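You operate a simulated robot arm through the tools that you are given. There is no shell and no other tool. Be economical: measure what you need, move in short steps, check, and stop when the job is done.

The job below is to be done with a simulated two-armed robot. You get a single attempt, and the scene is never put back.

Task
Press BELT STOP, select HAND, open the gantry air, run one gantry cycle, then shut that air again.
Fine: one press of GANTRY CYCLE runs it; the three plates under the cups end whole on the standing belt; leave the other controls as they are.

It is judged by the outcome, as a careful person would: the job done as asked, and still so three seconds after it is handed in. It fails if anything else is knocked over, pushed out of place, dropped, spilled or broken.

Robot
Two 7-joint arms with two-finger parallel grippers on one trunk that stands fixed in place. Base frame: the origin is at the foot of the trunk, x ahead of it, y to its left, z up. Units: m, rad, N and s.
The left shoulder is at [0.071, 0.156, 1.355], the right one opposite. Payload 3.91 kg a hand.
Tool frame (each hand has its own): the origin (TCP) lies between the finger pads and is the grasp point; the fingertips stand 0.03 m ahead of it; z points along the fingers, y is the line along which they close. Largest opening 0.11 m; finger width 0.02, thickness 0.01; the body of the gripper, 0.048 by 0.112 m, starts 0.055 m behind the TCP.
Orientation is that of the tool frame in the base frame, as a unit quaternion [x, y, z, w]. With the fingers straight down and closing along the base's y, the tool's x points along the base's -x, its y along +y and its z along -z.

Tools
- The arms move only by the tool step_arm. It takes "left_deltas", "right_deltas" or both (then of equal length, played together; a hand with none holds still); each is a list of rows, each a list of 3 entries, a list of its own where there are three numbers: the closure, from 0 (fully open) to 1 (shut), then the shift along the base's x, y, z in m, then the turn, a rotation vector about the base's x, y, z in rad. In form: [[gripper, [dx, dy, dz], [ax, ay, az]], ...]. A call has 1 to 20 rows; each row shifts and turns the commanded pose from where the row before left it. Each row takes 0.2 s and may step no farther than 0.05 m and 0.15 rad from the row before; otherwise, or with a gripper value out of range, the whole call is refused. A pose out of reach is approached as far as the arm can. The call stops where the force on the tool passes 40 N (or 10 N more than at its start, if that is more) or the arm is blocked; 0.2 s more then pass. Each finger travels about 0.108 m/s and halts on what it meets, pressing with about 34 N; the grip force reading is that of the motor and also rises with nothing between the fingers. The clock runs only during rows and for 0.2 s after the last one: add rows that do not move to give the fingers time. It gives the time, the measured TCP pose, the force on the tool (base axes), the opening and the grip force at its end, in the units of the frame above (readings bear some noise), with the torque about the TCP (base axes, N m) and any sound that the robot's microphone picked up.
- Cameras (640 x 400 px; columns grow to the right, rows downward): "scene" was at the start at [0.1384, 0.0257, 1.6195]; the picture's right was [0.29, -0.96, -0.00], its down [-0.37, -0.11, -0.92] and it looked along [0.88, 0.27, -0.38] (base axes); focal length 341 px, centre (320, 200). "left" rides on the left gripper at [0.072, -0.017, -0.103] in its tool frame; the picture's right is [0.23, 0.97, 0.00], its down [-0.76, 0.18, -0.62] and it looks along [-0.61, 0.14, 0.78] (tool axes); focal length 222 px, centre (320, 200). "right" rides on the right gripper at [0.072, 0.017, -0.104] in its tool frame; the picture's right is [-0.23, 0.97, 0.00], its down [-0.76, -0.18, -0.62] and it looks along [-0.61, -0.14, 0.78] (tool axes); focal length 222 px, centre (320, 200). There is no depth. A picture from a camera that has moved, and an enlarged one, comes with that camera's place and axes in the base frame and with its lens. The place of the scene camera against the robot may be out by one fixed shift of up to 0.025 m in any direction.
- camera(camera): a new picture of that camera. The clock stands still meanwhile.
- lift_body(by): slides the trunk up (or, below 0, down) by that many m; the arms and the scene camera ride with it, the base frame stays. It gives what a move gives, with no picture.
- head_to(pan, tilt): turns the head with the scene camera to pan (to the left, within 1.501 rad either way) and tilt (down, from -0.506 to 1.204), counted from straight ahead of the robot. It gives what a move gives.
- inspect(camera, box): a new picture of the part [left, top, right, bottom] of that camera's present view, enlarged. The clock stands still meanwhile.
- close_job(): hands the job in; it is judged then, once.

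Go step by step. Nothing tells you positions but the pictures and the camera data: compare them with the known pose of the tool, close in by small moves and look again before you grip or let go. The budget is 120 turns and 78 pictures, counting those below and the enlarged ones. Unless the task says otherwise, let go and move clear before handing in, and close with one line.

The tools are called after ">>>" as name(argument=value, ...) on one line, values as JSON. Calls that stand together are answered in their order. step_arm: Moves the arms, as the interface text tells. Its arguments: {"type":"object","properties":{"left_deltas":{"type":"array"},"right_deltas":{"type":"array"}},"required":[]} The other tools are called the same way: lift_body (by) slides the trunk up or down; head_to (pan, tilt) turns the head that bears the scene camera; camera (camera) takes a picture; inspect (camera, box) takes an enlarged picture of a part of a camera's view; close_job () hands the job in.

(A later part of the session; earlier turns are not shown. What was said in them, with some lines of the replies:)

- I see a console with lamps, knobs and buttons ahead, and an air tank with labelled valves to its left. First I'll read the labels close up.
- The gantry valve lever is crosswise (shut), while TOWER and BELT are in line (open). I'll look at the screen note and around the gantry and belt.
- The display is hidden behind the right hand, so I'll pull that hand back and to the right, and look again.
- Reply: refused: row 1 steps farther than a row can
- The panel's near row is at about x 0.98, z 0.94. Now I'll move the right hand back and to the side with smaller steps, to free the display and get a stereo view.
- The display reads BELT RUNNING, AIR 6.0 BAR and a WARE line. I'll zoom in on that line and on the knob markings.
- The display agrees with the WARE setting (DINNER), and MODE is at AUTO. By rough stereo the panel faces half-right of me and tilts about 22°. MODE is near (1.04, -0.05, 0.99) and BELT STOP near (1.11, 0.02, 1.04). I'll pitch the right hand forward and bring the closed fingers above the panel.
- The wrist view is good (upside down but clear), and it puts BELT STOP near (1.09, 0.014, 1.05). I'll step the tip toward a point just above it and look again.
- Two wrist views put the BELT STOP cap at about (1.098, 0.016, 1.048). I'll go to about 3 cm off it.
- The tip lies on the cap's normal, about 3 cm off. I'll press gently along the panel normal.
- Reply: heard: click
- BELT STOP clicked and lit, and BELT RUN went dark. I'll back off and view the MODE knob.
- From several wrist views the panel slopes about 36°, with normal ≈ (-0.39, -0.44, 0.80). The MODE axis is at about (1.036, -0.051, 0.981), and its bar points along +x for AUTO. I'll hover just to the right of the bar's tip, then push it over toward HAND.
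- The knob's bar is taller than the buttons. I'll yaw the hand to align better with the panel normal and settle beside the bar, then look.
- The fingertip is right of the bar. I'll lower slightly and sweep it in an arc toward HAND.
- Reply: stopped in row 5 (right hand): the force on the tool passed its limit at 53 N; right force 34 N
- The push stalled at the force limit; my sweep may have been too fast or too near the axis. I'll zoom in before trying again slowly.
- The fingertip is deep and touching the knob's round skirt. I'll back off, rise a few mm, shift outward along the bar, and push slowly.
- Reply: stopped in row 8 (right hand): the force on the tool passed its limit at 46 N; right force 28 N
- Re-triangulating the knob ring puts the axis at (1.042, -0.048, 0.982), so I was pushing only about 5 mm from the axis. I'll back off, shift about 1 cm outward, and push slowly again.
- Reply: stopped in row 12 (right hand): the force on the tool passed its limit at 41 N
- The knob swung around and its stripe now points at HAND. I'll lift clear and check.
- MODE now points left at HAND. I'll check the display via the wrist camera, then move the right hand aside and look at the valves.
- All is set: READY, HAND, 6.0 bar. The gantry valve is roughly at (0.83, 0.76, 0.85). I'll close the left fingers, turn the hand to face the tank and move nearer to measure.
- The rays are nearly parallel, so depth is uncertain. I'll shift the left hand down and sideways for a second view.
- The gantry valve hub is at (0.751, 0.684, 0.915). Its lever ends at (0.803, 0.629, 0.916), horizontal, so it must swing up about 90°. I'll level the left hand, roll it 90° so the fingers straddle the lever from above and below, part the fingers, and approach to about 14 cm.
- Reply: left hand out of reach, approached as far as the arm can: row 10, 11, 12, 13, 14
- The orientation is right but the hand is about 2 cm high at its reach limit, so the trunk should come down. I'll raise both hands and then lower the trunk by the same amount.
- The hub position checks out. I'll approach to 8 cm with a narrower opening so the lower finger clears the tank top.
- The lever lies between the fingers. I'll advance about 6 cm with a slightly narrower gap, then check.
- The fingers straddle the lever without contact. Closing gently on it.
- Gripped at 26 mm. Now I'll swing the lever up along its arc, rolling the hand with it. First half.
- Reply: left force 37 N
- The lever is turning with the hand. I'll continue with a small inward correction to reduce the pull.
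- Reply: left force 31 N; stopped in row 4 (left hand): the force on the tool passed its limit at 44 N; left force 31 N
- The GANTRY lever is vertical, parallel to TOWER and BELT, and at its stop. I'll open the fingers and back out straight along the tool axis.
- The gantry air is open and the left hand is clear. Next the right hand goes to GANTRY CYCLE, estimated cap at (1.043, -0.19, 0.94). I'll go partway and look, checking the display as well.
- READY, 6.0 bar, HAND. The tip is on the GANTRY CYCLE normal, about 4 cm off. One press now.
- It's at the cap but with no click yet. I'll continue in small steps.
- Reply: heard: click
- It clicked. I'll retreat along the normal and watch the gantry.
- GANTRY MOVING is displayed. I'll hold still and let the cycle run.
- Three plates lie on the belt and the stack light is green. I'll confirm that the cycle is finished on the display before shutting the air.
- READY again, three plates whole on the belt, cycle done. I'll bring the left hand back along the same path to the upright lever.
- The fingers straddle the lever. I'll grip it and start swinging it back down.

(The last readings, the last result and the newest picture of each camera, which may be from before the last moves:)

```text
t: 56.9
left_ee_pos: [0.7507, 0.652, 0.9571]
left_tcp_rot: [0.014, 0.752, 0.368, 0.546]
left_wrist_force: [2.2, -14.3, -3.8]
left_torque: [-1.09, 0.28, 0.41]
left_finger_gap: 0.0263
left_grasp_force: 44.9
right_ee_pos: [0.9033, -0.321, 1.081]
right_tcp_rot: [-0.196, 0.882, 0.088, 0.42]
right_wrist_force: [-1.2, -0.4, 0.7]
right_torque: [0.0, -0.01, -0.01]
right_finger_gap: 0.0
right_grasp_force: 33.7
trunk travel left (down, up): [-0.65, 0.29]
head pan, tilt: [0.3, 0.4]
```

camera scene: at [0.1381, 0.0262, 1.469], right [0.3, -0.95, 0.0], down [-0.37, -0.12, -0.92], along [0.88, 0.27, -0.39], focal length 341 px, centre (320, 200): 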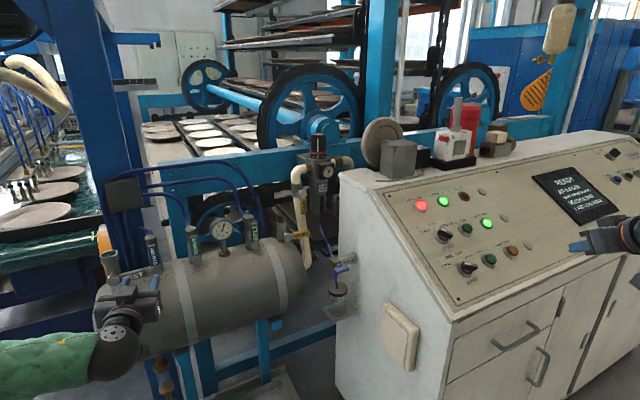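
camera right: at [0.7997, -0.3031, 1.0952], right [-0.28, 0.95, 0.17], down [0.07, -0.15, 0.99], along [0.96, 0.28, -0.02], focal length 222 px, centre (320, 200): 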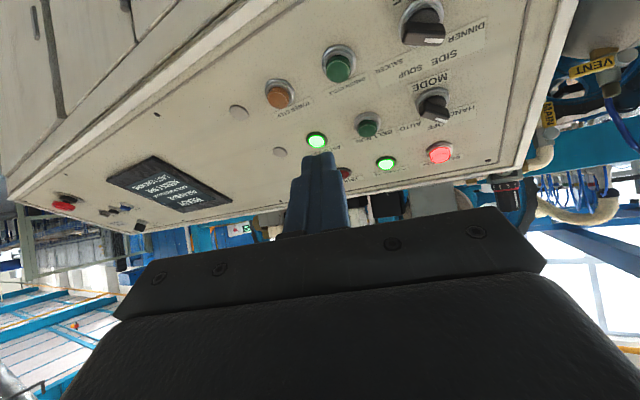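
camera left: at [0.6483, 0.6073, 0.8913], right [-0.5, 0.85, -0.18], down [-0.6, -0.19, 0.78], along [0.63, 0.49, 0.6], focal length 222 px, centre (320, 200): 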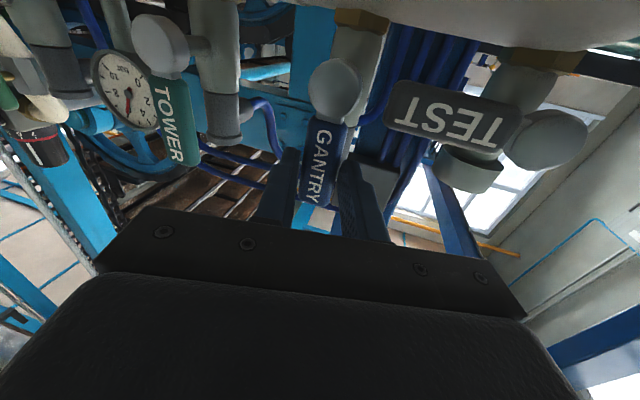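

Forces are low and the lever is following. I'll continue down.

>>> step_arm(left_deltas=[[1, [0.0043, -0.0045, -0.0035], [0.1038, 0.0981, 0]], [1, [0.0039, -0.0041, -0.0044], [0.1038, 0.0981, 0]], [1, [0.0034, -0.0036, -0.0052], [0.1038, 0.0981, 0]], [1, [0.0029, -0.0031, -0.0058], [0.1038, 0.0981, 0]]])

>>> inspect(camera="left", box=[200, 40, 440, 240])

```text
t: 57.9
left_ee_pos: [0.7645, 0.6376, 0.9386]
left_tcp_rot: [0.197, 0.753, 0.505, 0.374]
left_wrist_force: [-1.4, -7.3, -7.5]
left_torque: [-0.55, -0.05, 0.7]
left_finger_gap: 0.0255
left_grasp_force: 45.1
right_ee_pos: [0.9029, -0.3209, 1.0808]
right_tcp_rot: [-0.196, 0.881, 0.089, 0.421]
right_wrist_force: [-0.4, 0.0, 0.9]
right_torque: [-0.01, -0.02, -0.01]
right_finger_gap: 0.0
right_grasp_force: 33.7
trunk travel left (down, up): [-0.65, 0.29]
head pan, tilt: [0.3, 0.4]
```

```text
2.00 times, centred on (320, 140) of left
camera zoom: at [0.64, 0.6161, 0.9179], right [-0.22, 0.55, 0.8], down [0.0, -0.82, 0.57], along [0.97, 0.13, 0.18], focal length 444 px, centre (320, 320)
```

zoom: 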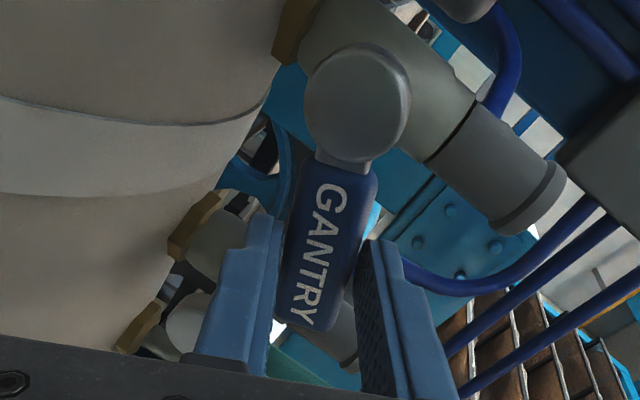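

>>> step_arm(left_deltas=[[1, [0.0022, -0.0023, -0.0063], [0.1038, 0.0981, 0]], [1, [0.0017, -0.0018, -0.0067], [0.1038, 0.0981, 0]], [1, [0.0009, -0.0009, -0.006], [0.1038, 0.0981, 0]]])

>>> inspect(camera="left", box=[200, 40, 440, 240])

```text
t: 58.7
left_ee_pos: [0.7691, 0.6325, 0.921]
left_tcp_rot: [0.325, 0.711, 0.581, 0.226]
left_wrist_force: [-14.9, 5.2, -6.2]
left_torque: [-0.7, -1.04, -0.44]
left_finger_gap: 0.0266
left_grasp_force: 45.3
right_ee_pos: [0.9026, -0.3203, 1.081]
right_tcp_rot: [-0.196, 0.881, 0.087, 0.422]
right_wrist_force: [0.2, 0.1, -0.2]
right_torque: [0.02, -0.01, 0.01]
right_finger_gap: 0.0001
right_grasp_force: 34.2
trunk travel left (down, up): [-0.65, 0.29]
head pan, tilt: [0.3, 0.4]
```

```text
2.00 times, centred on (320, 140) of left
camera zoom: at [0.6432, 0.6132, 0.9311], right [0.04, 0.28, 0.96], down [0.12, -0.95, 0.27], along [0.99, 0.11, -0.07], focal length 444 px, centre (320, 320)
```

zoom: 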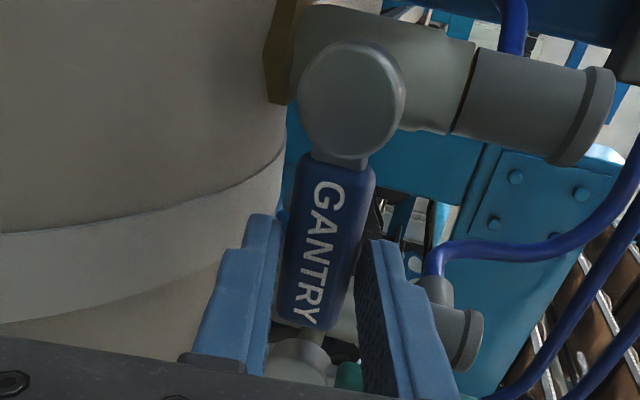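

The lever is back to horizontal, matching the original view. I'll release it with a narrow opening and back straight out.

>>> step_arm(left_deltas=[[0.8, [0, 0, 0], [0, 0, 0]], [0.67, [0, 0, 0], [0, 0, 0]], [0.67, [0, 0, 0], [0, 0, 0]], [0.67, [-0.0141, -0.0128, 0.0042], [0, 0, 0]], [0.67, [-0.0141, -0.0128, 0.0042], [0, 0, 0]], [0.67, [-0.0141, -0.0128, 0.0042], [0, 0, 0]], [0.67, [-0.033, -0.027, 0.017], [0, 0, 0]], [0.67, [-0.033, -0.027, 0.017], [0, 0, 0]], [0.67, [-0.033, -0.027, 0.017], [0, 0, 0]]])

>>> inspect(camera="left", box=[200, 0, 440, 200])

>>> head_to(pan=0.6, tilt=0.4)

>>> camera(camera="scene")

```text
t: 60.7
left_ee_pos: [0.6257, 0.5124, 0.9861]
left_tcp_rot: [0.324, 0.712, 0.58, 0.227]
left_wrist_force: [-0.2, -0.8, 0.1]
left_torque: [0.0, 0.01, 0.0]
left_finger_gap: 0.0362
left_grasp_force: 0.1
right_ee_pos: [0.9022, -0.3199, 1.0823]
right_tcp_rot: [-0.194, 0.881, 0.088, 0.422]
right_wrist_force: [-0.2, -0.5, 0.0]
right_torque: [0.02, 0.01, 0.0]
right_finger_gap: 0.0
right_grasp_force: 34.4
trunk travel left (down, up): [-0.65, 0.29]
head pan, tilt: [0.3, 0.4]
```

```text
2.00 times, centred on (320, 100) of left
camera zoom: at [0.5006, 0.492, 0.9953], right [0.04, 0.28, 0.96], down [0.12, -0.95, 0.27], along [0.99, 0.11, -0.07], focal length 444 px, centre (320, 400)
```

zoom: 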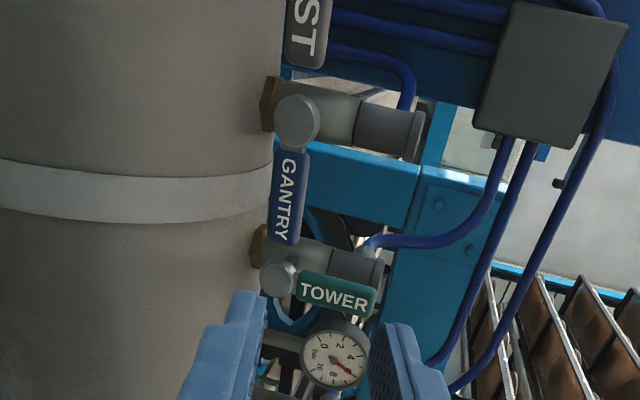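

```text
t: 61.5
left_ee_pos: [0.6286, 0.5122, 0.9824]
left_tcp_rot: [0.324, 0.712, 0.581, 0.226]
left_wrist_force: [-0.3, -0.4, 0.2]
left_torque: [-0.03, 0.03, -0.01]
left_finger_gap: 0.0364
left_grasp_force: 0.0
right_ee_pos: [0.9028, -0.3192, 1.0811]
right_tcp_rot: [-0.196, 0.881, 0.089, 0.421]
right_wrist_force: [0.2, 0.0, 0.2]
right_torque: [0.01, 0.01, -0.01]
right_finger_gap: 0.0
right_grasp_force: 33.9
trunk travel left (down, up): [-0.65, 0.29]
head pan, tilt: [0.6, 0.4]
```

```text
8 pictures are left
camera scene: at [0.126, 0.0508, 1.469], right [0.56, -0.83, 0.0], down [-0.32, -0.22, -0.92], along [0.76, 0.52, -0.39], focal length 341 px, centre (320, 200)
```

scene: 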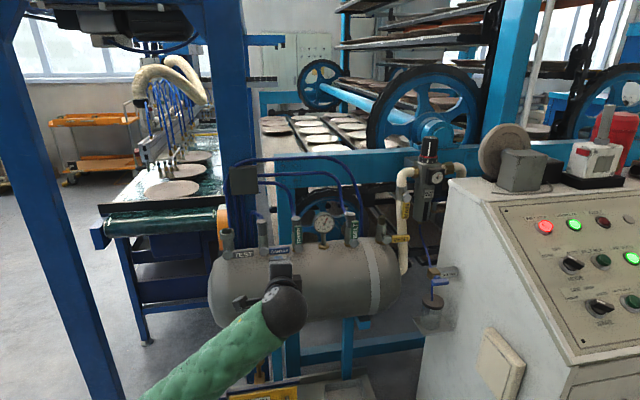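

I'll make one last check on the lever angle and the panel.

>>> inspect(camera="scene", box=[210, 200, 430, 300])

>>> inspect(camera="scene", box=[500, 190, 640, 330])

```text
2.91 times, centred on (320, 250) of scene
camera zoom: at [0.126, 0.0508, 1.469], right [0.56, -0.83, 0.0], down [-0.32, -0.22, -0.92], along [0.76, 0.52, -0.39], focal length 992 px, centre (320, 54)
```

zoom: 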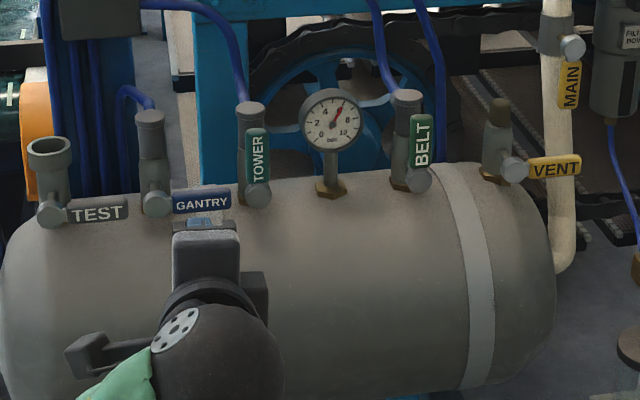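

```text
2.86 times, centred on (570, 260) of scene
camera zoom: at [0.126, 0.0508, 1.469], right [0.56, -0.83, 0.0], down [-0.32, -0.22, -0.92], along [0.76, 0.52, -0.39], focal length 974 px, centre (-394, 29)
```

zoom: 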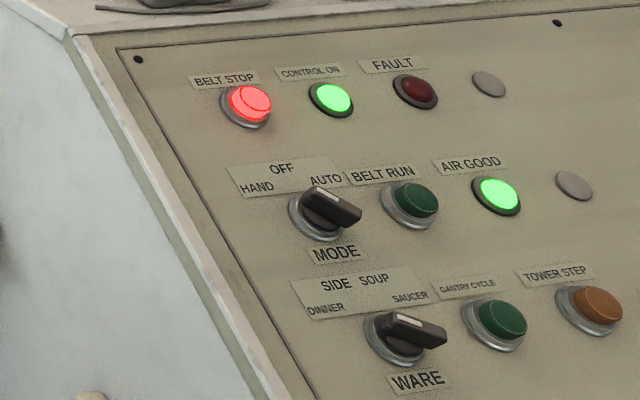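

GANTRY is crosswise again, parallel to TEST and VENT. MODE is at HAND, the belt is stopped, the plates are whole on the belt, and both hands are clear, so I'm handing in.

>>> close_job()

```text
The job is handed in.
```

The job is done as asked: BELT STOP pressed, MODE on HAND, gantry air opened, one gantry cycle run, and that air shut again. The three plates are whole on the standing belt, and I left the other controls as they were.
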